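You operate a simulated robot arm through the tools that you are given. There is no shell and no other tool. Be economical: measure what you need, move in short steps, check, and stop when the job is done.

You run a simulated robot arm. Do the job below in one go: nothing can be reset, and whatever is moved stays where it is left.

TASK
Swap the purple drive for the red one.
Fine: latch the new one in; the old one goes in the black holder.
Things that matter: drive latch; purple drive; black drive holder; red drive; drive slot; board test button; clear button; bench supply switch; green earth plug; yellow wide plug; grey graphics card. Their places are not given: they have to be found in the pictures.

The check looks at the end state, three seconds after you hand in, the way a careful person would. Anything else that was tipped, shoved, dropped, spilled or broken makes it a failure.

THE ROBOT
A 7-joint arm with a two-finger parallel gripper, fixed in place. Base frame: the origin is at the foot of the arm, x ahead of it, y to its left, z up. Readings come in mm, degrees, newtons and seconds.
Its first joint turns from -166.0 to 166.0 degrees. Payload 4.4 kg.
The TCP is the grasp point between the finger pads, 23 mm short of the fingertips. In the tool frame z runs along the fingers and y along their closing line. Largest opening 94 mm; finger width 38, thickness 10; the body of the gripper, 54 by 96 mm, starts 39 mm behind the TCP.
Orientation is that of the tool frame in the base frame, as a unit quaternion [w, x, y, z]. With the fingers straight down and closing along the base's y, the tool's x points along the base's -x, its y along +y and its z along -z.

THE INTERFACE
- The arm moves only by the tool jog_arm. Its arguments are lists of equal length, an entry for each row: "linear": the shift along the tool's x, y, z in units of 100 mm (1.0 is 100 mm), a list of three; "rotation": the turn, a rotation vector about the tool's x, y, z in units of 60 degrees (1.0 is 60 degrees), a list of three; "fingers": the gripper command, from -1 (shut) to 1 (fully open), values between in proportion. In form: {"linear": [[dx, dy, dz], ...], "rotation": [[wx, wy, wz], ...], "fingers": [fingers, ...]}. A call has 1 to 12 rows; each row is the pose to reach, as a shift and turn from the pose commanded when the call began, along the tool's axes at that moment. A call with a number of a shift or a turn outside -1 to 1 is refused whole. Each row takes 0.2 s and may step no farther than 50 mm and 8.6 degrees from the row before; otherwise, or with a gripper value out of range, the whole call is refused. A pose out of reach is approached as far as the arm can. The call stops where the force on the tool passes 90 N (or 10 N more than at its start, if that is more) or the arm is blocked; 0.2 s more then pass. The fingers move at their own pace (about 72 mm/s each) and stop on an object; they squeeze with about 34 N. The grip force told is the motor's: it shows also when the fingers shut on nothing. Time passes only in rows, and 0.2 s behind the last, so rows that repeat a pose let the fingers close. The reply holds the time, the measured pose of the TCP, the force on the tool along the base axes, the opening and the grip force, in the units named above and with some noise.
- Cameras (640 x 400 px; columns grow to the right, rows downward): "scene" is fixed at [410.5, -495.7, 1569.5]; the picture's right is [0.88, -0.47, 0.00], its down [-0.32, -0.60, -0.74] and it looks along [0.35, 0.65, -0.67] (base axes); focal length 320 px, centre (320, 200). "wrist" rides on the gripper at [-39, 0, -44] in the tool frame; the picture's right is [0.00, -1.00, 0.00], its down [0.97, 0.00, -0.24] and it looks along [0.24, 0.00, 0.97] (tool axes); focal length 218 px, centre (320, 200).
- grab_frame(camera): a new picture of that camera. The clock stands still meanwhile.
- locate(camera, pixels): for up to 12 pixels [column, row] of the newest picture of that camera ("zoom" is the newest enlarged one), the place [x, y, z] in the base frame of the surface seen there, good to about 2 mm, but the place of the scene camera against the robot may be out by one fixed shift of up to 12 mm in any direction. The clock stands still meanwhile.
- enlarge(camera, box): a new picture of the part [left, top, right, bottom] of that camera's present view, enlarged. The clock stands still meanwhile.
- close_job(): hands the job in; it is judged then, once.

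Keep the steps short. Do not move on a guess: measure, check each grasp and each placing, and mend mistakes. In all there are 80 turns and 38 pictures (those below and enlarged ones count). Leave the gripper open and the arm clear of the work at the hand-in unless told otherwise, and finish with a single line.

The tools are called as a command line: name --argument value ..., lists and objects as JSON in quotes. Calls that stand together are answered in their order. jog_arm: Moves the arm, as the interface text tells. Its arguments: {"type":"object","properties":{"linear":{"type":"array","items":{"type":"array","items":{"type":"number"}}},"rotation":{"type":"array","items":{"type":"array","items":{"type":"number"}}},"fingers":{"type":"array","items":{"type":"number"}}},"required":["linear","rotation","fingers"]} The other tools are called the same way: grab_frame (camera) takes a picture; locate (camera, pixels) gives the place of the surface under pixels of a picture; enlarge (camera, box) takes an enlarged picture of a part of a camera's view; close_job () hands the job in.

At the start:

```text
time_s: 0.0
eef_pos: [442.9, 418.8, 1132.4]
tcp_rot: [0.0, 0.0, 1.0, 0.0]
force: [-0.1, 0.1, -0.3]
gripper_width: 93.9
grip_force: 0.0
```

scene: 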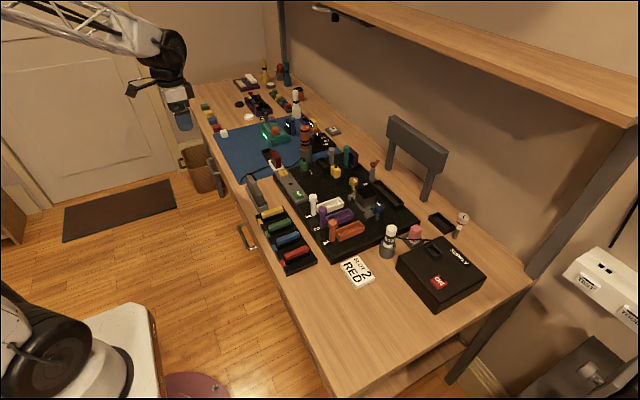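
wrist: 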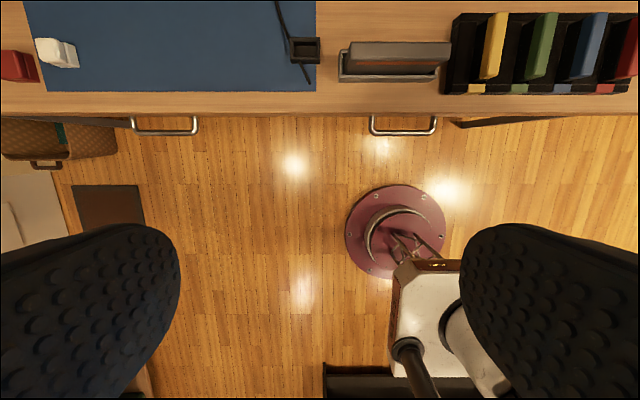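

I see a dark board in the scene with drives around (300-400, 150-270). I'll enlarge this region to identify the parts.

enlarge --camera "scene" --box '[230, 130, 430, 280]'

enlarge --camera "scene" --box '[290, 170, 400, 260]'

```text
2.67 times, centred on (330, 205) of scene
```

zoom: 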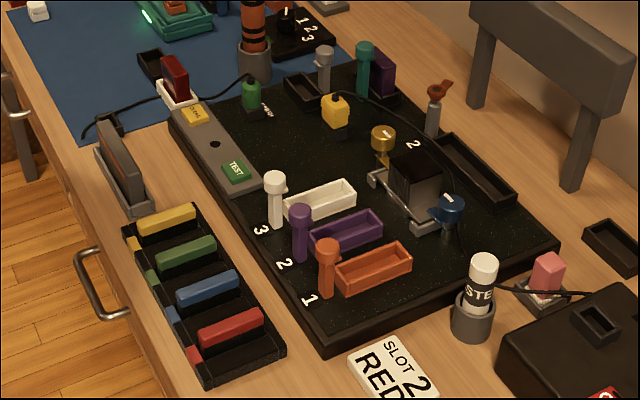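

```text
4.44 times, centred on (345, 215) of scene
```

zoom: 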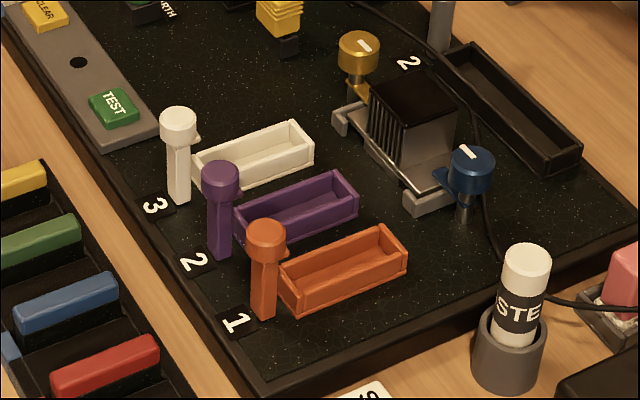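

The memory-like slots are in front; the drive area seems further back near the teal latch. I'll enlarge that.

enlarge --camera "scene" --box '[255, 130, 385, 211]'

enlarge --camera "scene" --box '[190, 60, 350, 160]'

```text
4.92 times, centred on (320, 170) of scene
```

zoom: 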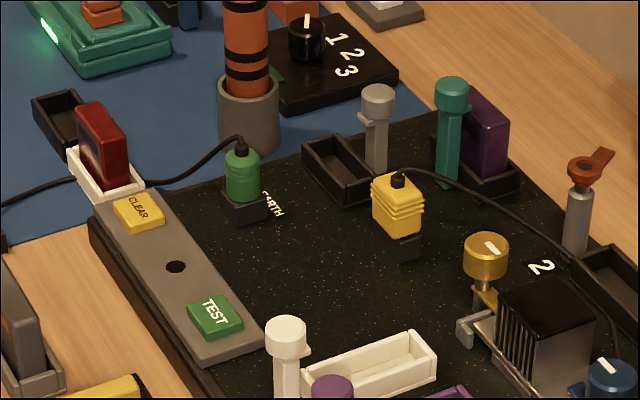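

```text
4.00 times, centred on (270, 110) of scene
```

zoom: 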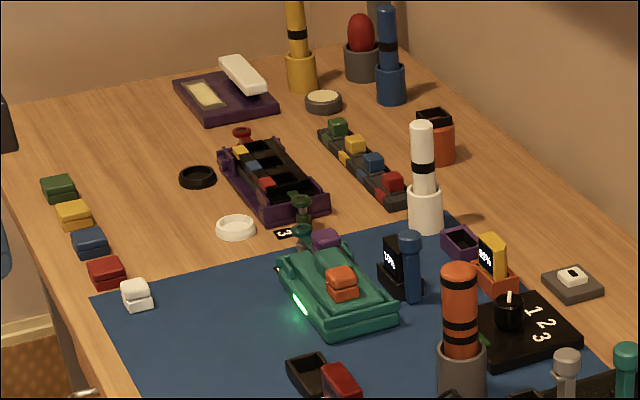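

Red drive stands in a white holder (275,158), empty black holder next to it (267,153), purple drive in the slot by the teal latch (352,152). I'll locate these.

locate --camera "scene" --pixels '[[275, 153], [277, 160], [267, 153], [354, 150], [347, 147], [346, 165], [332, 149], [324, 164], [316, 179], [305, 166], [335, 168], [374, 164]]'

```text
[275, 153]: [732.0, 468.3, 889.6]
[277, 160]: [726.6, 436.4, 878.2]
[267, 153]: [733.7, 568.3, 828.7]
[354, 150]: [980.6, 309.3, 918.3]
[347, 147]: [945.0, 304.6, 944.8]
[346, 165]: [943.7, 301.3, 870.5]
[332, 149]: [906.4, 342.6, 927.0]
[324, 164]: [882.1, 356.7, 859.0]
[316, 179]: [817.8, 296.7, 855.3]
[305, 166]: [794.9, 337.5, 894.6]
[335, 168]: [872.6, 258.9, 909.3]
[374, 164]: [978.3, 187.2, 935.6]
```

Purple drive is near the reach limit. Before moving, I check where the shelf and back wall lie so the arm stays clear.

locate --camera "scene" --pixels '[[360, 12], [480, 65], [590, 112], [325, 10], [415, 140], [285, 40], [296, 110], [304, 140], [260, 72], [300, 180], [262, 190]]'

jog_arm --linear '[[-0.5, 0, 0], [-1.0, 0, 0]]' --rotation '[[0, 0, 0], [0, 0, 0]]' --fingers '[1, 1]'

```text
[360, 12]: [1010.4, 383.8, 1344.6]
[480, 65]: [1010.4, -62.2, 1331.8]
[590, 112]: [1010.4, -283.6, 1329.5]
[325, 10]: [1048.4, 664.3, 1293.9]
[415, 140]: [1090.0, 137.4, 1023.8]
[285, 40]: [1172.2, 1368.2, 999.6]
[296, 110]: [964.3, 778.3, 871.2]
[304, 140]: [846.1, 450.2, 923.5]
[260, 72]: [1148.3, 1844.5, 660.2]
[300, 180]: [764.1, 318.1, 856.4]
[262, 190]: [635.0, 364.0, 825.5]
```

```text
time_s: 0.6
eef_pos: [542.2, 419.3, 1131.9]
tcp_rot: [0.0, -0.001, 1.0, 0.0]
force: [0.2, -0.1, -0.5]
gripper_width: 93.8
grip_force: 0.1
```

Shelf front edge at x≈1010, z≈1330. I'll move to x≈790, y≈400 at current height and look.

jog_arm --linear '[[-0.5, 0, 0], [-1.0, 0, 0], [-1.0, 0, 0]]' --rotation '[[0, 0, 0], [0, 0, 0], [0, 0, 0]]' --fingers '[1, 1, 1]'

jog_arm --linear '[[-0.5, 0, 0], [-1.0, 0, 0], [-1.0, -0.4, 0], [-1.0, -0.4, 0]]' --rotation '[[0, 0, 0], [0, 0, 0], [0, 0, 0], [0, 0, 0]]' --fingers '[1, 1, 1, 1]'

jog_arm --linear '[[-0.5, 0, 0], [-0.5, 0, 0]]' --rotation '[[0, 0, 0], [0, 0, 0]]' --fingers '[1, 1]'

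grab_frame --camera "wrist"

```text
time_s: 1.4
eef_pos: [644.9, 419.4, 1130.4]
tcp_rot: [-0.001, 0.0, 1.0, 0.0]
force: [-0.2, -0.2, 0.1]
gripper_width: 93.7
grip_force: 0.1
```

```text
time_s: 2.4
eef_pos: [743.4, 378.4, 1129.9]
tcp_rot: [0.0, 0.001, 1.0, 0.0]
force: [0.8, 0.3, 0.0]
gripper_width: 94.0
grip_force: 0.0
```

```text
time_s: 3.0
eef_pos: [793.6, 380.6, 1128.9]
tcp_rot: [0.0, 0.001, 1.0, 0.0]
force: [0.9, -0.5, -0.7]
gripper_width: 93.9
grip_force: 0.0
```

```text
31 pictures are left
```

wrist: 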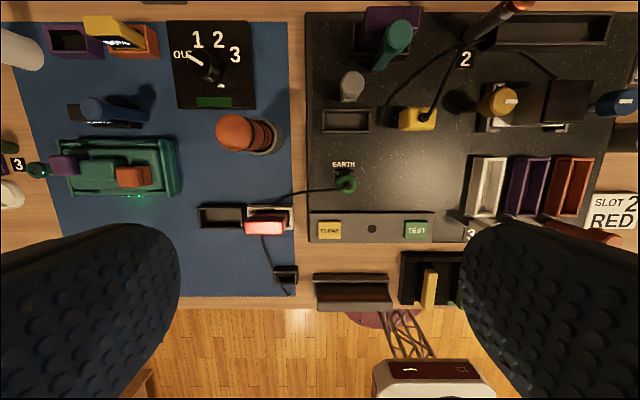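

The wrist view shows the layout; enlarge the teal latch/purple drive and the red drive/black holder.

enlarge --camera "wrist" --box '[310, 0, 470, 130]'

locate --camera "wrist" --pixels '[[398, 35], [385, 15], [410, 15], [380, 60], [362, 15], [352, 80], [346, 119], [415, 65], [490, 30], [440, 100], [405, 55], [418, 117]]'

enlarge --camera "wrist" --box '[180, 180, 320, 300]'

locate --camera "wrist" --pixels '[[249, 222], [281, 222], [263, 213], [263, 230], [202, 216], [238, 216], [220, 207], [220, 225], [287, 210], [245, 207], [218, 216], [250, 195]]'

```text
3.08 times, centred on (390, 65) of wrist
```

zoom: 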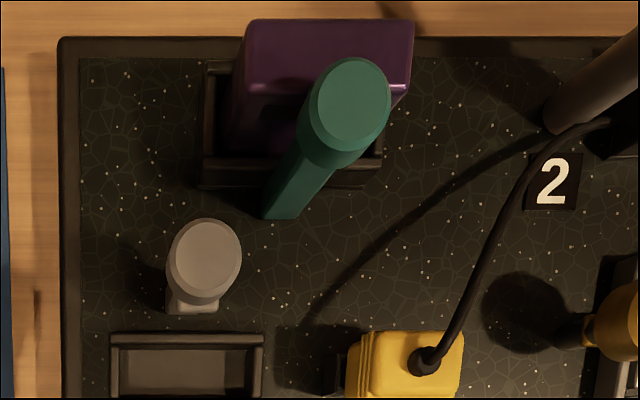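

```text
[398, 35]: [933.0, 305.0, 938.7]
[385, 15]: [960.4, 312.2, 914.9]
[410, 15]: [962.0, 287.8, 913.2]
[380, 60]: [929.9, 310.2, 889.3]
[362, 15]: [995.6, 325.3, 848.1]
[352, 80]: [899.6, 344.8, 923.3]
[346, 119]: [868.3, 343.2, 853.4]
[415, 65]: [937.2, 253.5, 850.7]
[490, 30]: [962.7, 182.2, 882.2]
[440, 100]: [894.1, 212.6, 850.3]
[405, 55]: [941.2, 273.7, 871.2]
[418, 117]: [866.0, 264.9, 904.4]
```

```text
3.33 times, centred on (250, 240) of wrist
```

zoom: 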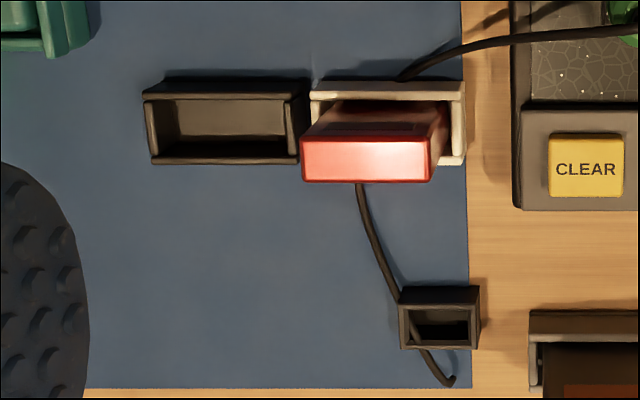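

```text
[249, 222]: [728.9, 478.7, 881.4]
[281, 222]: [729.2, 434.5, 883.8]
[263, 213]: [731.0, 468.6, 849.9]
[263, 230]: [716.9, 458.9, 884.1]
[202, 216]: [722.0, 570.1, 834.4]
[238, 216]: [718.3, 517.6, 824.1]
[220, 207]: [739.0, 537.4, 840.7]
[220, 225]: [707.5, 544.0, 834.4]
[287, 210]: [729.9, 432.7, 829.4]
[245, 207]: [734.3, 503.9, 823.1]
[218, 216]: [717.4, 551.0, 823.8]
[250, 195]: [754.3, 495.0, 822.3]
```

I need to understand the latch mechanism: enlarge the teal and grey latches in the scene view.

enlarge --camera "scene" --box '[312, 138, 372, 175]'

```text
10.67 times, centred on (342, 156) of scene
```

zoom: 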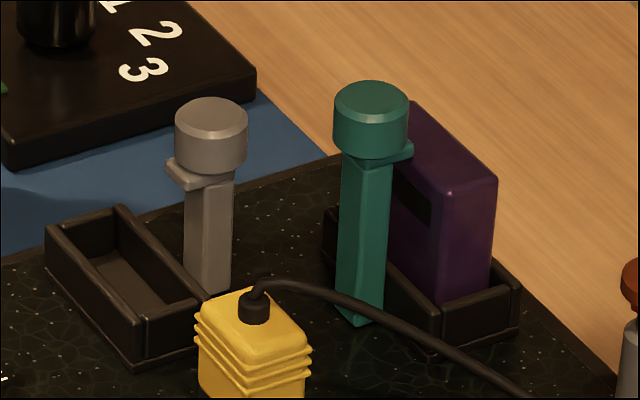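

The teal latch is a post with a lip over the purple drive (drive top z≈914, centre ≈(968,308)). I move nearer to see the mechanism and test the reach: to about (890, 308, 1050).

jog_arm --linear '[[-0.3, -0.25, 0.2], [-0.6, -0.5, 0.4], [-0.96, -0.73, 0.6], [-0.96, -0.73, 0.8]]' --rotation '[[0, 0, 0], [0, 0, 0], [0, 0, 0], [0, 0, 0]]' --fingers '[1, 1, 1, 1]'

grab_frame --camera "wrist"

```text
time_s: 4.0
eef_pos: [888.3, 305.3, 1050.9]
tcp_rot: [0.0, 0.0, 1.0, 0.0]
force: [-1.0, 0.6, -0.5]
gripper_width: 94.0
grip_force: 0.1
```

```text
27 pictures are left
```

wrist: 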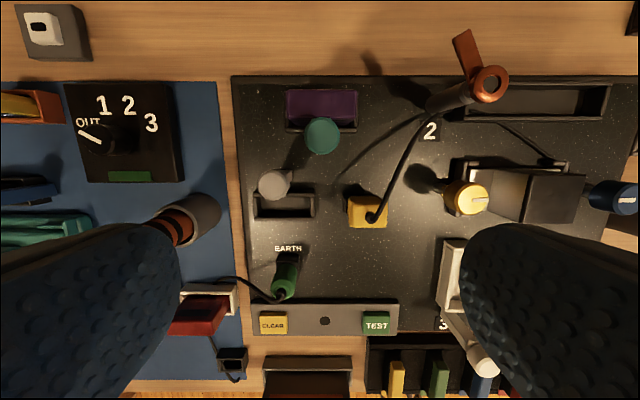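

Good view. Locate drive top edges and the latch head.

locate --camera "wrist" --pixels '[[290, 94], [353, 94], [322, 92], [322, 108], [290, 118], [353, 118], [322, 124], [309, 135], [336, 135], [322, 148], [292, 130], [355, 130]]'

enlarge --camera "wrist" --box '[272, 80, 372, 160]'

```text
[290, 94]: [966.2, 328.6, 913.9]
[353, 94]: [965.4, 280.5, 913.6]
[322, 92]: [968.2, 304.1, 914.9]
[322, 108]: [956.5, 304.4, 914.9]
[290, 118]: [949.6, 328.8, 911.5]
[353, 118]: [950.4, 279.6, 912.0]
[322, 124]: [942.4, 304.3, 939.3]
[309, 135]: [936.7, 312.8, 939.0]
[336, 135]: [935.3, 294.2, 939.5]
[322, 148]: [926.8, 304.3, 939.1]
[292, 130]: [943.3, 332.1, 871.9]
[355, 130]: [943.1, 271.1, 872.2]
```

```text
5.00 times, centred on (322, 120) of wrist
```

zoom: 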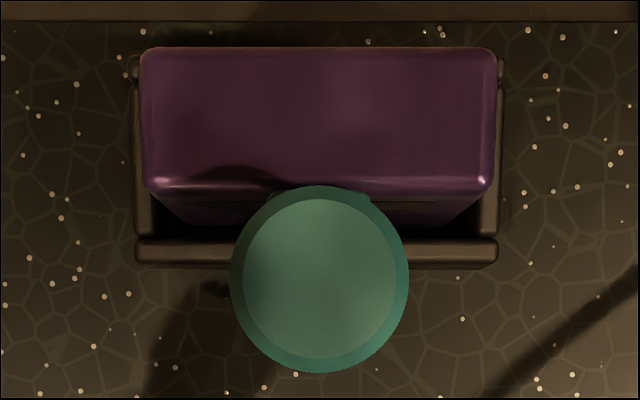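

Drive top: x 948–969, y 277–332, z 914. Latch head centre (935.5, 304, z≤939), about 26 mm across. I'll partly close the fingers and descend around the head with tips at z≈918, above the drive.

jog_arm --linear '[[-0.2, -0.015, 0.2], [-0.43, -0.015, 0.5], [-0.43, -0.015, 0.5]]' --rotation '[[0, 0, 0], [0, 0, 0], [0, 0, 0]]' --fingers '[-0.1, -0.1, -0.1]'

jog_arm --linear '[[0, 0, 0.3], [0, 0, 0.6], [0, 0, 0.61]]' --rotation '[[0, 0, 0], [0, 0, 0], [0, 0, 0]]' --fingers '[-0.1, -0.1, -0.1]'

grab_frame --camera "wrist"

```text
time_s: 4.8
eef_pos: [931.6, 304.4, 1000.6]
tcp_rot: [0.0, -0.001, 1.0, -0.001]
force: [0.4, -0.1, 0.6]
gripper_width: 42.2
grip_force: 0.2
```

```text
time_s: 5.6
eef_pos: [931.4, 304.1, 938.8]
tcp_rot: [0.001, 0.001, 1.0, 0.0]
force: [0.7, -0.7, -0.5]
gripper_width: 42.1
grip_force: 0.0
```

```text
25 pictures are left
```

wrist: 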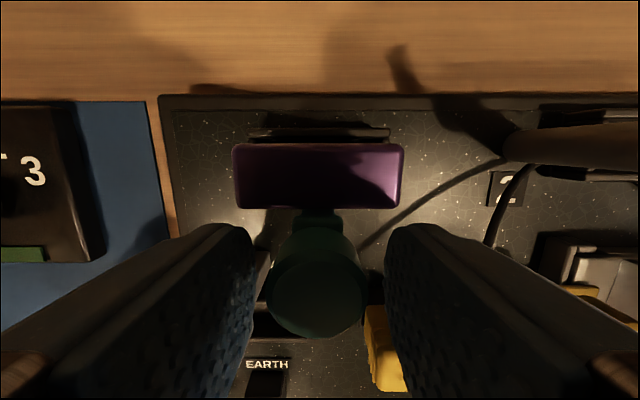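

The head lies between the fingers, the lip reaches toward the drive's front edge. Close gently and test a 4 mm pull away from the drive.

jog_arm --linear '[[0, 0, 0], [0, 0, 0], [0, 0, 0]]' --rotation '[[0, 0, 0], [0, 0, 0], [0, 0, 0]]' --fingers '[-1, -1, -1]'

jog_arm --linear '[[0.02, 0, 0], [0.04, 0, 0]]' --rotation '[[0, 0, 0], [0, 0, 0]]' --fingers '[-1, -1]'

```text
time_s: 6.4
eef_pos: [931.4, 305.3, 940.3]
tcp_rot: [0.001, 0.0, 1.0, 0.001]
force: [0.5, 17.1, -4.1]
gripper_width: 25.1
grip_force: 44.9
```

```text
time_s: 7.0
eef_pos: [926.9, 304.8, 939.5]
tcp_rot: [0.0, 0.0, 1.0, 0.0]
force: [1.7, 19.8, -5.4]
gripper_width: 24.9
grip_force: 45.0
```

Moves nearly freely (≈2 N), so the latch hinges back toward −x. I continue along an arc about the foot (z≈855), tilting with it to 15°, also easing 1.5 mm in y.

jog_arm --linear '[[0.03, 0.015, 0.005], [0.078, 0.015, 0.013], [0.13, 0.015, 0.025], [0.18, 0.015, 0.038]]' --rotation '[[0, -0.07, 0], [0, -0.133, 0], [0, -0.19, 0], [0, -0.25, 0]]' --fingers '[-1, -1, -1, -1]'

enlarge --camera "scene" --box '[305, 128, 385, 178]'

```text
time_s: 8.0
eef_pos: [909.7, 305.0, 936.5]
tcp_rot: [0.131, 0.0, 0.991, -0.001]
force: [31.8, -22.0, 6.6]
gripper_width: 24.7
grip_force: 45.1
```

```text
8.00 times, centred on (345, 153) of scene
```

zoom: 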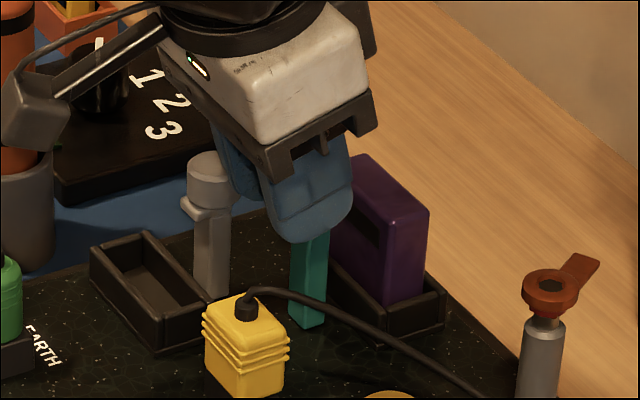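

Force rose to 32 N in x; perhaps the latch's stop. I'll open, rise along the tool's axis and look at the result.

jog_arm --linear '[[0, 0, 0], [0, 0, 0], [0, 0, -0.3], [0, 0, -0.6], [0, 0, -0.9]]' --rotation '[[0, 0, 0], [0, 0, 0], [0, 0, 0], [0, 0, 0], [0, 0, 0]]' --fingers '[-0.2, -0.1, -0.1, -0.1, -0.1]'

grab_frame --camera "wrist"

enlarge --camera "scene" --box '[305, 128, 385, 178]'

```text
time_s: 9.2
eef_pos: [886.8, 306.8, 1023.0]
tcp_rot: [0.13, 0.0, 0.991, 0.001]
force: [-1.2, 0.0, -1.2]
gripper_width: 42.7
grip_force: 0.0
```

```text
23 pictures are left
```

wrist: 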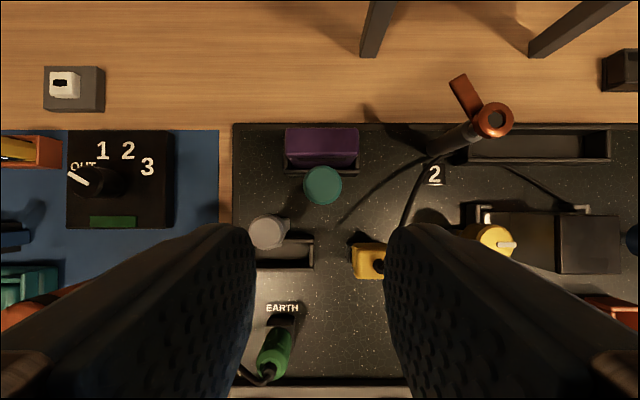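

```text
8.00 times, centred on (345, 153) of scene
```

zoom: 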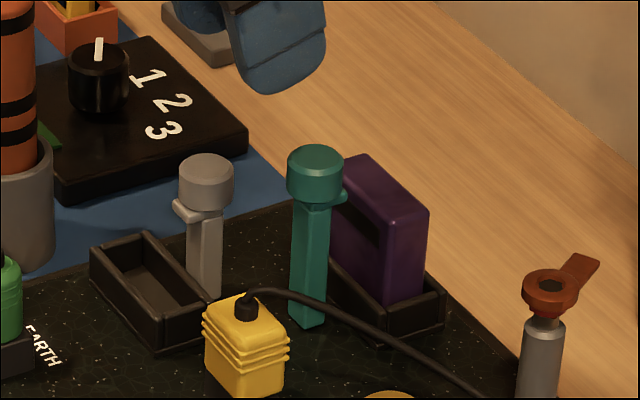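

locate --camera "wrist" --pixels '[[324, 172], [312, 184], [335, 184], [324, 196], [322, 165], [322, 135], [290, 165]]'

enlarge --camera "wrist" --box '[272, 120, 372, 210]'

```text
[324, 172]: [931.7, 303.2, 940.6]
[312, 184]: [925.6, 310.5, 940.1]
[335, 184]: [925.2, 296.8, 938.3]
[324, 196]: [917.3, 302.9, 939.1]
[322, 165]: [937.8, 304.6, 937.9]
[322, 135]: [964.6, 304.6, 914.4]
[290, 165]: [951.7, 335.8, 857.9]
```

```text
4.44 times, centred on (322, 165) of wrist
```

zoom: 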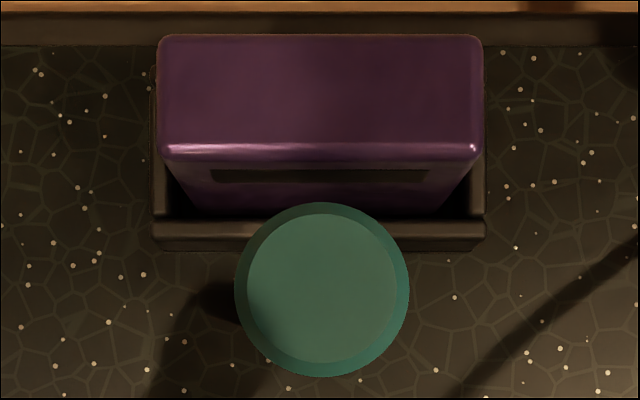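

The latch head moved back ~9.5 mm (centre x≈925) and stays open; the lip is clear of the drive front (948). Next, straighten the tool and go above the purple drive at (958.6, 304.5, 1004), testing reach.

jog_arm --linear '[[-0.32, -0.007, 0.19], [-0.644, -0.013, 0.379], [-0.644, -0.013, 0.379]]' --rotation '[[0, 0.125, 0], [0, 0.25, 0], [0, 0.25, 0]]' --fingers '[0.62, 0.62, 0.62]'

```text
time_s: 10.0
eef_pos: [960.7, 305.0, 1003.1]
tcp_rot: [-0.001, 0.0, 1.0, 0.0]
force: [0.2, 0.0, 0.4]
gripper_width: 75.7
grip_force: 0.2
```

Reach is fine. Descend straight to z≈909, fingers straddling the drive's ends.

jog_arm --linear '[[0.0, 0, 0.3], [0.0, 0, 0.6], [0.0, 0, 0.8], [0.0, 0, 0.94], [0, 0, 0.94]]' --rotation '[[0, 0, 0], [0, 0, 0], [0, 0, 0], [0, 0, 0], [0, 0, 0]]' --fingers '[0.62, 0.62, 0.62, 0.62, 0.62]'

grab_frame --camera "wrist"

```text
time_s: 11.2
eef_pos: [957.4, 306.2, 908.6]
tcp_rot: [0.0, -0.001, 1.0, 0.0]
force: [-0.5, -0.1, 0.2]
gripper_width: 76.1
grip_force: 0.2
```

```text
20 pictures are left
```

wrist: 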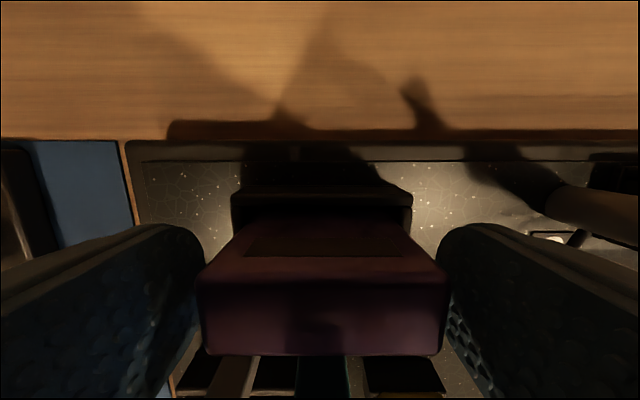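

Drive is between the fingers, evenly. Close, then lift a little and read the force.

jog_arm --linear '[[0, 0, 0], [0, 0, 0], [0, 0, 0]]' --rotation '[[0, 0, 0], [0, 0, 0], [0, 0, 0]]' --fingers '[-1, -1, -1]'

jog_arm --linear '[[0, 0, -0.05], [0, 0, -0.1], [0, 0, -0.15]]' --rotation '[[0, 0, 0], [0, 0, 0], [0, 0, 0]]' --fingers '[-1, -1, -1]'

```text
time_s: 12.0
eef_pos: [958.3, 305.3, 909.0]
tcp_rot: [0.0, 0.0, 1.0, -0.001]
force: [0.6, 0.3, 0.8]
gripper_width: 55.6
grip_force: 34.3
```

```text
time_s: 12.8
eef_pos: [957.0, 305.3, 924.0]
tcp_rot: [0.0, 0.0, 1.0, 0.0]
force: [0.6, -0.3, -1.1]
gripper_width: 55.7
grip_force: 34.0
```

Grip holds (55.6 mm). Lift clear.

jog_arm --linear '[[0, 0, -0.3], [0, 0, -0.6], [0, 0, -1.0], [0, 0, -1.0]]' --rotation '[[0, 0, 0], [0, 0, 0], [0, 0, 0], [0, 0, 0]]' --fingers '[-1, -1, -1, -1]'

jog_arm --linear '[[0.3, 0, -0.1], [0.6, 0.0, -0.3], [0.95, 0.1, -0.5], [1.0, 0.4, -0.5], [1.0, 0.4, -0.5]]' --rotation '[[0, 0, 0], [0, 0, 0], [0, 0, 0], [0, 0, 0], [0, 0, 0]]' --fingers '[-1, -1, -1, -1, -1]'

jog_arm --linear '[[0.3, 0.2, 0], [0.6, 0.4, 0], [0.9, 0.7, 0], [1.0, 0.8, 0]]' --rotation '[[0, 0, 0], [0, 0, 0], [0, 0, 0], [0, 0, 0]]' --fingers '[-1, -1, -1, -1]'

jog_arm --linear '[[0.3, 0.3, 0], [0.6, 0.6, 0], [0.9, 0.85, 0], [1.0, 0.95, 0]]' --rotation '[[0, 0, 0], [0, 0, 0], [0, 0, 0], [0, 0, 0]]' --fingers '[-1, -1, -1, -1]'

grab_frame --camera "wrist"

```text
time_s: 13.8
eef_pos: [957.7, 304.6, 1024.4]
tcp_rot: [0.0, 0.0, 1.0, 0.0]
force: [0.4, 0.4, -1.7]
gripper_width: 55.6
grip_force: 33.8
```

```text
time_s: 15.0
eef_pos: [857.7, 345.5, 1075.1]
tcp_rot: [0.0, 0.0, 1.0, 0.0]
force: [0.1, 0.3, -1.5]
gripper_width: 55.5
grip_force: 33.5
```

```text
time_s: 16.0
eef_pos: [757.8, 424.1, 1075.0]
tcp_rot: [0.0, 0.0, 1.0, 0.0]
force: [-0.9, 0.7, -1.6]
gripper_width: 55.8
grip_force: 33.7
```

```text
time_s: 17.0
eef_pos: [657.0, 520.0, 1074.4]
tcp_rot: [0.0, 0.0, 1.0, -0.001]
force: [-0.9, -0.2, -0.8]
gripper_width: 55.6
grip_force: 33.3
```

```text
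19 pictures are left
```

wrist: 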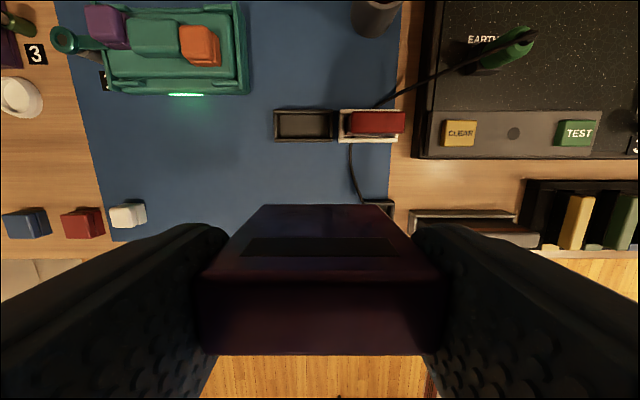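

I see the black holder at (304,125) and red drive at (375,122). Enlarge and locate edges.

enlarge --camera "wrist" --box '[260, 90, 420, 190]'

locate --camera "wrist" --pixels '[[276, 125], [333, 125], [304, 112], [304, 139], [304, 125], [279, 125], [330, 125], [353, 122], [403, 122], [378, 114], [378, 131], [344, 125]]'

```text
4.00 times, centred on (340, 140) of wrist
```

zoom: 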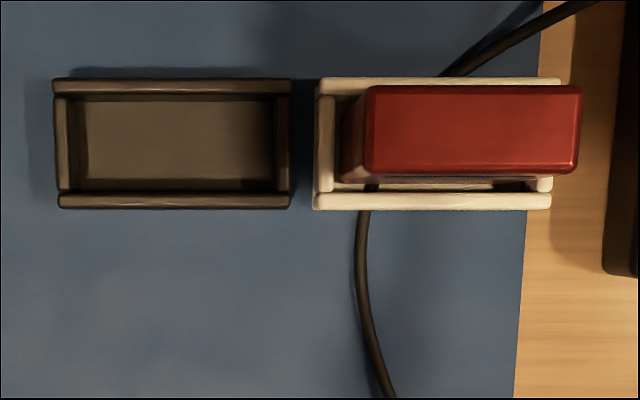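

```text
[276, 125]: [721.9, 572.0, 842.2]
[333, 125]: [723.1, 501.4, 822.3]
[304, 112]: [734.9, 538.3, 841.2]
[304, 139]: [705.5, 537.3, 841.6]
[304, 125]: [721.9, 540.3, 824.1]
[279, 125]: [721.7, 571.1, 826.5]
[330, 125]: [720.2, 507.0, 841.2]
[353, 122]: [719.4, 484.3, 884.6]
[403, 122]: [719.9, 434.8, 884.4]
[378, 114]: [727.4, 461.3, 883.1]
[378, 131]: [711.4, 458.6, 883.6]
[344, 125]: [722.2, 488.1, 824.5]
```

Black holder centre ≈(720.2, 540), wall tops z≈842, floor ≈824. Check the held drive's position relative to the gripper.

locate --camera "wrist" --pixels '[[320, 284], [320, 350], [205, 310], [438, 310], [320, 208], [265, 208], [378, 208]]'

```text
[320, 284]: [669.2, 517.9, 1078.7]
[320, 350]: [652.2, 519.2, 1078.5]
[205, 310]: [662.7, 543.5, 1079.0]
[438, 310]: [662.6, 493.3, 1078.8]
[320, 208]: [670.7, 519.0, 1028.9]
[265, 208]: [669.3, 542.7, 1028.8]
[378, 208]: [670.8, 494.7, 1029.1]
```

Drive centre sits ≈1.6 mm ahead of TCP in x, top 4.5 mm above TCP. Move above the black holder at (718.6, 540.3), drive bottom at z≈~870.

jog_arm --linear '[[-0.3, 0.1, 0.0], [-0.6, 0.208, 0.1], [-0.6, 0.208, 0.5], [-0.6, 0.208, 0.9], [-0.6, 0.208, 0.9]]' --rotation '[[0, 0, 0], [0, 0, 0], [0, 0, 0], [0, 0, 0], [0, 0, 0]]' --fingers '[-1, -1, -1, -1, -1]'

jog_arm --linear '[[0, 0, 0.3], [0, 0, 0.6], [0, 0, 0.7], [0, 0, 0.78], [0, 0, 0.82]]' --rotation '[[0, 0, 0], [0, 0, 0], [0, 0, 0], [0, 0, 0], [0, 0, 0]]' --fingers '[-1, -1, -1, -1, -1]'

grab_frame --camera "wrist"

```text
time_s: 18.2
eef_pos: [717.7, 539.8, 983.2]
tcp_rot: [0.0, 0.0, 1.0, 0.0]
force: [0.4, 0.0, -0.9]
gripper_width: 55.6
grip_force: 34.2
```

```text
time_s: 19.4
eef_pos: [718.6, 540.8, 902.8]
tcp_rot: [0.0, 0.0, 1.0, 0.0]
force: [0.8, 0.9, -0.8]
gripper_width: 55.4
grip_force: 34.5
```

```text
17 pictures are left
```

wrist: 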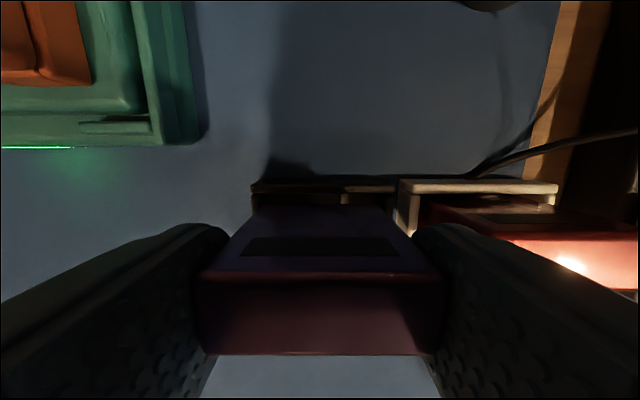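

Aligned just above the holder (drive bottom ≈ z 847). Lower slowly 16 mm, then further watching force.

jog_arm --linear '[[0, 0, 0.04], [0, 0, 0.08], [0, 0, 0.12], [0, 0, 0.16]]' --rotation '[[0, 0, 0], [0, 0, 0], [0, 0, 0], [0, 0, 0]]' --fingers '[-1, -1, -1, -1]'

```text
time_s: 20.4
eef_pos: [717.6, 541.4, 885.4]
tcp_rot: [0.0, 0.001, 1.0, 0.0]
force: [0.0, 0.0, -0.9]
gripper_width: 55.4
grip_force: 34.3
```

No contact force: it went into the holder. Lower to the floor in 1–2 mm steps.

jog_arm --linear '[[0, 0, 0.02], [0, 0, 0.04], [0, 0, 0.05]]' --rotation '[[0, 0, 0], [0, 0, 0], [0, 0, 0]]' --fingers '[-1, -1, -1]'

```text
time_s: 21.2
eef_pos: [717.8, 541.6, 881.7]
tcp_rot: [-0.001, 0.0, 1.0, 0.0]
force: [0.6, -0.1, -1.4]
gripper_width: 55.6
grip_force: 34.0
```

jog_arm --linear '[[0, 0, 0.01], [0, 0, 0.02], [0, 0, 0.03]]' --rotation '[[0, 0, 0], [0, 0, 0], [0, 0, 0]]' --fingers '[-1, -1, -1]'

```text
time_s: 22.0
eef_pos: [717.7, 541.1, 879.3]
tcp_rot: [0.0, 0.001, 1.0, 0.0]
force: [-2.1, -2.2, 9.9]
gripper_width: 55.8
grip_force: 34.0
```

Contact (≈10 N upward): it is seated. Open to 70 mm (keeping off the red drive) and rise.

jog_arm --linear '[[0, 0, 0], [0, 0, 0], [0, 0, -0.3], [0, 0, -0.7], [0, 0, -1.0]]' --rotation '[[0, 0, 0], [0, 0, 0], [0, 0, 0], [0, 0, 0], [0, 0, 0]]' --fingers '[0.49, 0.49, 0.49, 0.49, 0.49]'

jog_arm --linear '[[0.3, -0.3, -0.2], [0.5, -0.5, -0.6], [0.5, -0.5, -0.6]]' --rotation '[[0, 0, 0], [0, 0, 0], [0, 0, 0]]' --fingers '[0.49, 0.49, 0.49]'

grab_frame --camera "wrist"

```text
time_s: 23.2
eef_pos: [717.0, 541.1, 978.3]
tcp_rot: [-0.001, 0.0, 1.0, 0.0]
force: [-0.4, -0.5, 0.1]
gripper_width: 69.9
grip_force: 0.0
```

```text
time_s: 24.0
eef_pos: [668.8, 491.8, 1037.2]
tcp_rot: [0.0, 0.001, 1.0, -0.001]
force: [0.1, 0.6, -1.6]
gripper_width: 69.8
grip_force: 0.0
```

```text
16 pictures are left
```

wrist: 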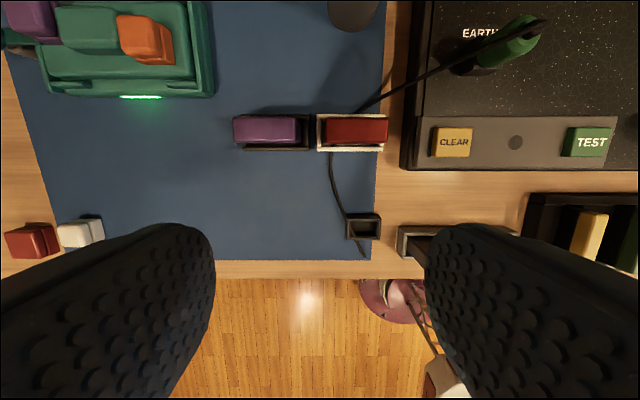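

Purple stands in the black holder (265,130). Measure both drives' tops.

locate --camera "wrist" --pixels '[[236, 129], [294, 129], [265, 119], [265, 139], [329, 129], [385, 129], [357, 120], [357, 140], [265, 129], [357, 129]]'

enlarge --camera "wrist" --box '[220, 90, 400, 180]'

```text
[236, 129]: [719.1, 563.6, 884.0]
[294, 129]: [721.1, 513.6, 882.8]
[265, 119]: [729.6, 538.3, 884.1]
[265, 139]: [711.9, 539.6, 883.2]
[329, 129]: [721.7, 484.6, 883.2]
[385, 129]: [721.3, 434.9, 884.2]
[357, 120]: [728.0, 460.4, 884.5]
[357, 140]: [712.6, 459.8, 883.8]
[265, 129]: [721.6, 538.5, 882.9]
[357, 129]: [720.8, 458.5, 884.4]
```

```text
3.56 times, centred on (310, 135) of wrist
```

zoom: 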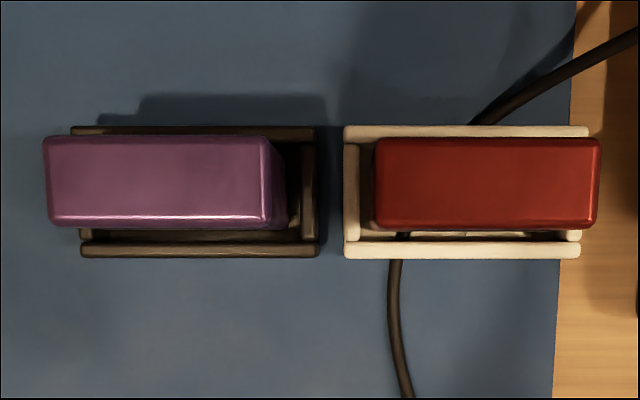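

Both stand level at z≈884. Red centre ≈(720.3, 459.6). Check the cable's clearance near the right-hand finger spot.

locate --camera "zoom" --pixels '[[500, 100], [540, 75], [570, 60], [600, 48], [630, 38], [480, 120], [396, 240], [625, 180]]'

```text
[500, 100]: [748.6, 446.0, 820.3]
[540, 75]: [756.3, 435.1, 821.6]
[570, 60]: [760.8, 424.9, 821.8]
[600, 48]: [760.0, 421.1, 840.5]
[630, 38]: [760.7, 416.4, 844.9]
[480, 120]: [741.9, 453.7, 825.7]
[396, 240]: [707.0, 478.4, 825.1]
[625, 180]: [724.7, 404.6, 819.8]
```

Cable is 20 mm clear. Go above the red drive, then down to z≈880 with 70 mm opening.

jog_arm --linear '[[-0.25, -0.15, 0.1], [-0.502, -0.308, 0.3], [-0.502, -0.308, 0.7], [-0.502, -0.308, 0.9], [-0.502, -0.308, 0.9]]' --rotation '[[0, 0, 0], [0, 0, 0], [0, 0, 0], [0, 0, 0], [0, 0, 0]]' --fingers '[0.49, 0.49, 0.49, 0.49, 0.49]'

jog_arm --linear '[[0, 0, 0.2], [0, 0, 0.4], [0, 0, 0.55], [0, 0, 0.69], [0, 0, 0.69]]' --rotation '[[0, 0, 0], [0, 0, 0], [0, 0, 0], [0, 0, 0], [0, 0, 0]]' --fingers '[0.49, 0.49, 0.49, 0.49, 0.49]'

grab_frame --camera "wrist"

```text
time_s: 25.2
eef_pos: [717.7, 460.5, 948.7]
tcp_rot: [0.0, 0.0, 1.0, 0.0]
force: [0.2, 0.5, -0.1]
gripper_width: 70.2
grip_force: 0.1
```

```text
time_s: 26.4
eef_pos: [718.1, 460.2, 879.5]
tcp_rot: [0.0, 0.0, 1.0, 0.0]
force: [0.2, -0.3, 0.6]
gripper_width: 69.9
grip_force: 0.0
```

```text
14 pictures are left
```

wrist: 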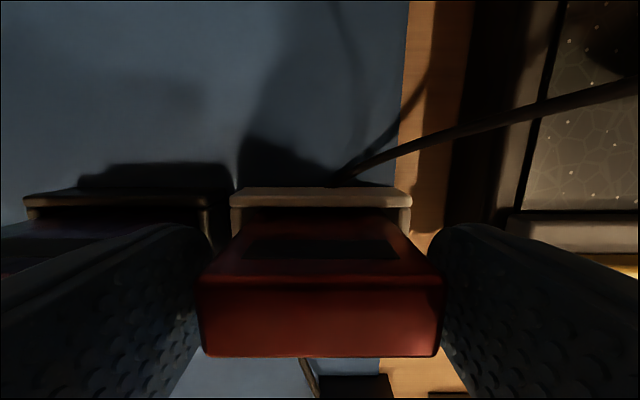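

Red drive centred. Grip and lift.

jog_arm --linear '[[0, 0, 0], [0, 0, 0], [0, 0, 0], [0, 0, -0.1], [0, 0, -0.25]]' --rotation '[[0, 0, 0], [0, 0, 0], [0, 0, 0], [0, 0, 0], [0, 0, 0]]' --fingers '[-1, -1, -1, -1, -1]'

jog_arm --linear '[[0, 0, -0.4], [0, 0, -0.8], [0, 0, -1.0], [0, 0, -1.0]]' --rotation '[[0, 0, 0], [0, 0, 0], [0, 0, 0], [0, 0, 0]]' --fingers '[-1, -1, -1, -1]'

jog_arm --linear '[[0, 0, -0.4], [0, 0, -0.7], [-0.3, -0.3, -0.7], [-0.6, -0.6, -0.7], [-0.9, -0.8, -0.7], [-0.9, -0.8, -0.7]]' --rotation '[[0, 0, 0], [0, 0, 0], [0, 0, 0], [0, 0, 0], [0, 0, 0], [0, 0, 0]]' --fingers '[-1, -1, -1, -1, -1, -1]'

```text
time_s: 27.6
eef_pos: [718.3, 461.3, 903.5]
tcp_rot: [0.0, 0.0, 1.0, 0.0]
force: [0.4, -0.5, -0.5]
gripper_width: 55.5
grip_force: 34.1
```

```text
time_s: 28.6
eef_pos: [718.1, 459.8, 1004.1]
tcp_rot: [-0.001, 0.0, 1.0, 0.0]
force: [0.0, -0.2, -1.6]
gripper_width: 55.6
grip_force: 34.5
```

```text
time_s: 30.0
eef_pos: [810.1, 379.1, 1072.7]
tcp_rot: [0.0, 0.0, 1.0, 0.0]
force: [0.0, 0.2, -1.5]
gripper_width: 55.7
grip_force: 34.3
```

Red is held. Move to (880, 304.5, 1060) and view the empty slot and the latch.

jog_arm --linear '[[-0.3, -0.3, 0], [-0.6, -0.6, 0.1], [-0.71, -0.75, 0.15], [-0.71, -0.75, 0.15]]' --rotation '[[0, 0, 0], [0, 0, 0], [0, 0, 0], [0, 0, 0]]' --fingers '[-1, -1, -1, -1]'

grab_frame --camera "wrist"

```text
time_s: 31.0
eef_pos: [880.5, 305.7, 1059.1]
tcp_rot: [0.0, 0.001, 1.0, 0.0]
force: [0.0, -0.1, -0.4]
gripper_width: 55.5
grip_force: 34.0
```

```text
13 pictures are left
```

wrist: 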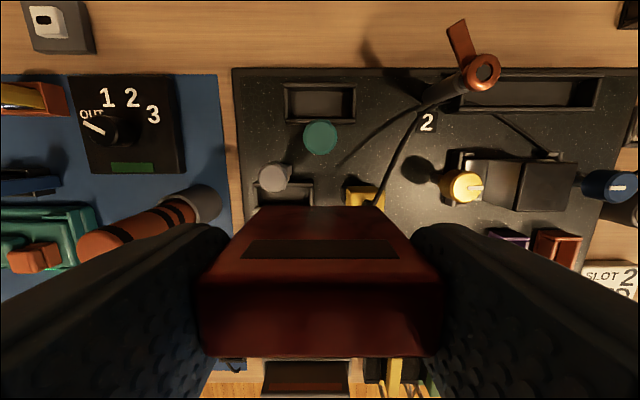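

locate --camera "wrist" --pixels '[[320, 85], [320, 118], [287, 102], [353, 102], [320, 102], [320, 126], [320, 147], [320, 350], [320, 284], [205, 310], [438, 310], [320, 208]]'

enlarge --camera "wrist" --box '[270, 70, 370, 160]'

```text
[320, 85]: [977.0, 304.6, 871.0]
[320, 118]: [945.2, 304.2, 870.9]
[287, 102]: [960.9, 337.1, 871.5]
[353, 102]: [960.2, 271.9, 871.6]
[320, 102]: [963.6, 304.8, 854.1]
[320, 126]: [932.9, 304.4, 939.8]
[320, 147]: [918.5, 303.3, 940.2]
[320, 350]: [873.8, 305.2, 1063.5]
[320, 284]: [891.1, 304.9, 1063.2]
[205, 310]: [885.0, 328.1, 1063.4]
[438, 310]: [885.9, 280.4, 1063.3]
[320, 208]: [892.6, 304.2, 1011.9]
```

```text
4.44 times, centred on (320, 115) of wrist
```

zoom: 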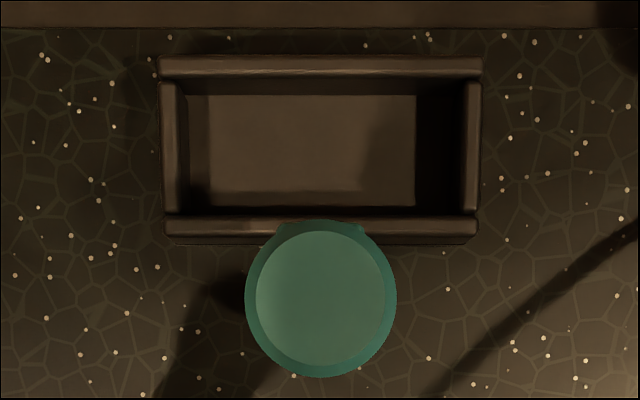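

Slot centre ≈(960.7, 304.5), free; lip tip ≈ x 940, drive front will be ≈950. Move above the slot at TCP (958.6, 304.5) and lower to z≈935.

jog_arm --linear '[[-0.4, 0, 0], [-0.788, 0, 0.1], [-0.788, 0, 0.5], [-0.788, 0, 0.9], [-0.788, 0, 0.9]]' --rotation '[[0, 0, 0], [0, 0, 0], [0, 0, 0], [0, 0, 0], [0, 0, 0]]' --fingers '[-1, -1, -1, -1, -1]'

jog_arm --linear '[[0, 0, 0.15], [0, 0, 0.3], [0, 0, 0.35], [0, 0, 0.35]]' --rotation '[[0, 0, 0], [0, 0, 0], [0, 0, 0], [0, 0, 0]]' --fingers '[-1, -1, -1, -1]'

grab_frame --camera "wrist"

```text
time_s: 32.2
eef_pos: [960.5, 304.6, 969.2]
tcp_rot: [0.0, 0.0, 1.0, 0.0]
force: [0.1, 0.1, -1.4]
gripper_width: 55.6
grip_force: 34.6
```

```text
time_s: 33.2
eef_pos: [958.8, 305.3, 933.5]
tcp_rot: [-0.001, 0.0, 1.0, 0.001]
force: [-0.6, 1.1, -1.2]
gripper_width: 55.6
grip_force: 34.1
```

```text
11 pictures are left
```

wrist: 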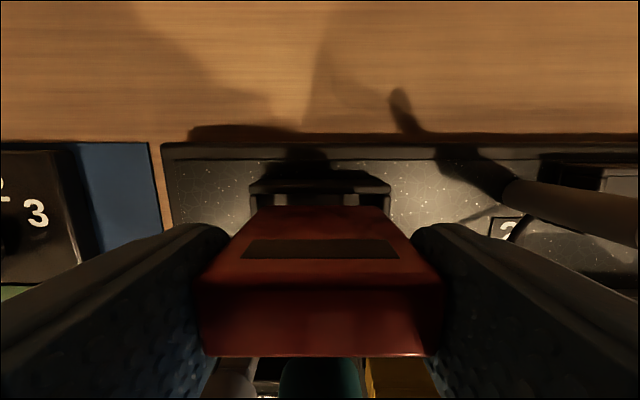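

Drive bottom (≈z 878) is over the slot, centred on cols 250–390. Lower slowly into it.

jog_arm --linear '[[0, 0, 0.04], [0, 0, 0.08], [0, 0, 0.12], [0, 0, 0.16], [0, 0, 0.2]]' --rotation '[[0, 0, 0], [0, 0, 0], [0, 0, 0], [0, 0, 0], [0, 0, 0]]' --fingers '[-1, -1, -1, -1, -1]'

```text
time_s: 34.4
eef_pos: [956.6, 304.1, 915.7]
tcp_rot: [0.0, 0.0, 1.0, 0.0]
force: [-0.5, 0.4, -0.7]
gripper_width: 55.5
grip_force: 34.2
```

Free entry. Continue in 1–2 mm steps to the floor (expected near z 909).

jog_arm --linear '[[0, 0, 0.02], [0, 0, 0.04], [0, 0, 0.05], [0, 0, 0.06]]' --rotation '[[0, 0, 0], [0, 0, 0], [0, 0, 0], [0, 0, 0]]' --fingers '[-1, -1, -1, -1]'

```text
time_s: 35.4
eef_pos: [958.0, 305.6, 908.7]
tcp_rot: [0.001, 0.0, 1.0, 0.0]
force: [-1.8, -2.1, 6.7]
gripper_width: 55.7
grip_force: 33.8
```

Contact at z≈909 as expected (drive top ≈913–914 as before). Press 1 mm more to be sure, then release and rise.

jog_arm --linear '[[0, 0, 0.01], [0, 0, 0.015]]' --rotation '[[0, 0, 0], [0, 0, 0]]' --fingers '[-1, -1]'

jog_arm --linear '[[0, 0, 0], [0, 0, 0], [0, 0, -0.3], [0, 0, -0.7], [0, 0, -1.0]]' --rotation '[[0, 0, 0], [0, 0, 0], [0, 0, 0], [0, 0, 0], [0, 0, 0]]' --fingers '[0.6, 0.6, 0.6, 0.6, 0.6]'

jog_arm --linear '[[0.4, 0, -0.2], [0.7, 0, -0.4], [0.7, 0, -0.4]]' --rotation '[[0, 0, 0], [0, 0, 0], [0, 0, 0]]' --fingers '[0.6, -0.1, -0.1]'

grab_frame --camera "wrist"

```text
time_s: 36.0
eef_pos: [959.5, 304.9, 909.3]
tcp_rot: [0.0, 0.001, 1.0, -0.001]
force: [-1.6, -0.7, 22.5]
gripper_width: 55.6
grip_force: 33.8
```

```text
time_s: 37.2
eef_pos: [957.8, 305.0, 1006.4]
tcp_rot: [-0.001, 0.0, 1.0, 0.0]
force: [-0.6, 0.0, -0.6]
gripper_width: 75.3
grip_force: 0.1
```

```text
time_s: 38.0
eef_pos: [887.1, 305.0, 1045.5]
tcp_rot: [0.0, 0.0, 1.0, 0.0]
force: [-0.4, -0.3, 0.2]
gripper_width: 42.2
grip_force: 0.1
```

```text
10 pictures are left
```

wrist: 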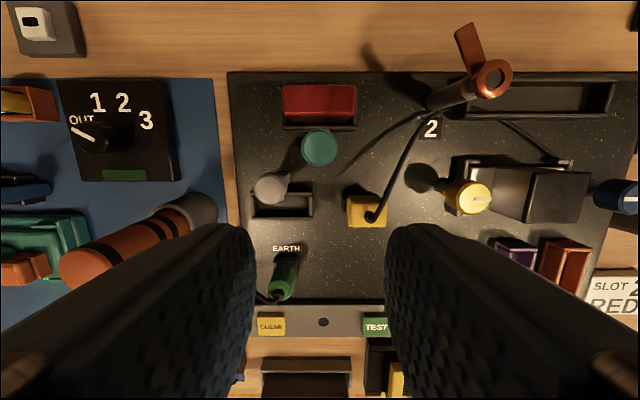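

locate --camera "wrist" --pixels '[[287, 90], [352, 90], [319, 88], [319, 112], [287, 112], [352, 112], [319, 137], [319, 159], [307, 148], [331, 148]]'

enlarge --camera "wrist" --box '[270, 75, 370, 165]'

```text
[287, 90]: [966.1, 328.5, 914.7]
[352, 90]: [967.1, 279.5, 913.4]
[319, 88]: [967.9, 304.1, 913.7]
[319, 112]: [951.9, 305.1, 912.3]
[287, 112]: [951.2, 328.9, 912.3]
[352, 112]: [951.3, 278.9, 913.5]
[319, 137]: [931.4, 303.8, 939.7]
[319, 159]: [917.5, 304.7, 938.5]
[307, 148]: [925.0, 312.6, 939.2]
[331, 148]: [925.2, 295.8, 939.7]
```

```text
4.44 times, centred on (320, 120) of wrist
```

zoom: 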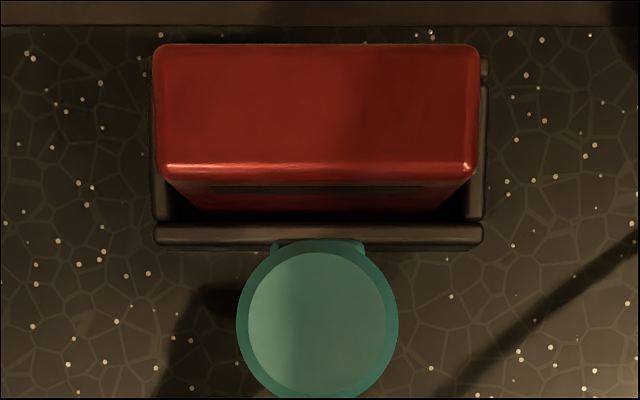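

Red is seated: top x 949–970, z 914, matching the old one. Now grasp the latch head (centre (925,304.5)) again with TCP at (930, 305, 941).

jog_arm --linear '[[-0.2, 0.005, 0.1], [-0.414, 0.005, 0.4], [-0.414, 0.005, 0.7], [-0.414, 0.005, 0.7]]' --rotation '[[0, 0, 0], [0, 0, 0], [0, 0, 0], [0, 0, 0]]' --fingers '[-0.1, -0.1, -0.1, -0.1]'

jog_arm --linear '[[0, 0, 0.2], [0, 0, 0.365], [0, 0, 0.365], [0, 0, 0.365], [0, 0, 0.365]]' --rotation '[[0, 0, 0], [0, 0, 0], [0, 0, 0], [0, 0, 0], [0, 0, 0]]' --fingers '[-0.1, -0.1, -0.1, -1, -1]'

```text
time_s: 39.0
eef_pos: [930.0, 304.4, 977.7]
tcp_rot: [0.0, 0.0, 1.0, 0.0]
force: [0.0, 0.0, 0.0]
gripper_width: 42.4
grip_force: 0.0
```

```text
time_s: 40.2
eef_pos: [929.8, 304.3, 940.6]
tcp_rot: [0.0, 0.001, 1.0, 0.0]
force: [0.0, -11.8, 3.0]
gripper_width: 24.8
grip_force: 44.7
```

Head gripped. Move +x in 2 mm steps to swing the latch shut over the drive.

jog_arm --linear '[[-0.02, 0, 0], [-0.04, 0, 0], [-0.06, 0, 0], [-0.08, 0, 0], [-0.095, 0, 0]]' --rotation '[[0, 0, 0], [0, 0, 0], [0, 0, 0], [0, 0, 0], [0, 0, 0]]' --fingers '[-1, -1, -1, -1, -1]'

```text
time_s: 41.4
eef_pos: [938.3, 303.9, 941.6]
tcp_rot: [0.001, 0.001, 1.0, 0.0]
force: [-1.9, -26.8, 18.2]
gripper_width: 24.6
grip_force: 44.7
```

Little x resistance yet (−2 N); 3 mm more to reach the stop.

jog_arm --linear '[[-0.015, -0.003, 0], [-0.03, -0.005, 0]]' --rotation '[[0, 0, 0], [0, 0, 0]]' --fingers '[-1, -1]'

```text
time_s: 42.0
eef_pos: [940.0, 305.7, 939.4]
tcp_rot: [-0.001, 0.0, 1.0, 0.0]
force: [-27.2, -26.8, 19.4]
gripper_width: 25.2
grip_force: 44.9
```

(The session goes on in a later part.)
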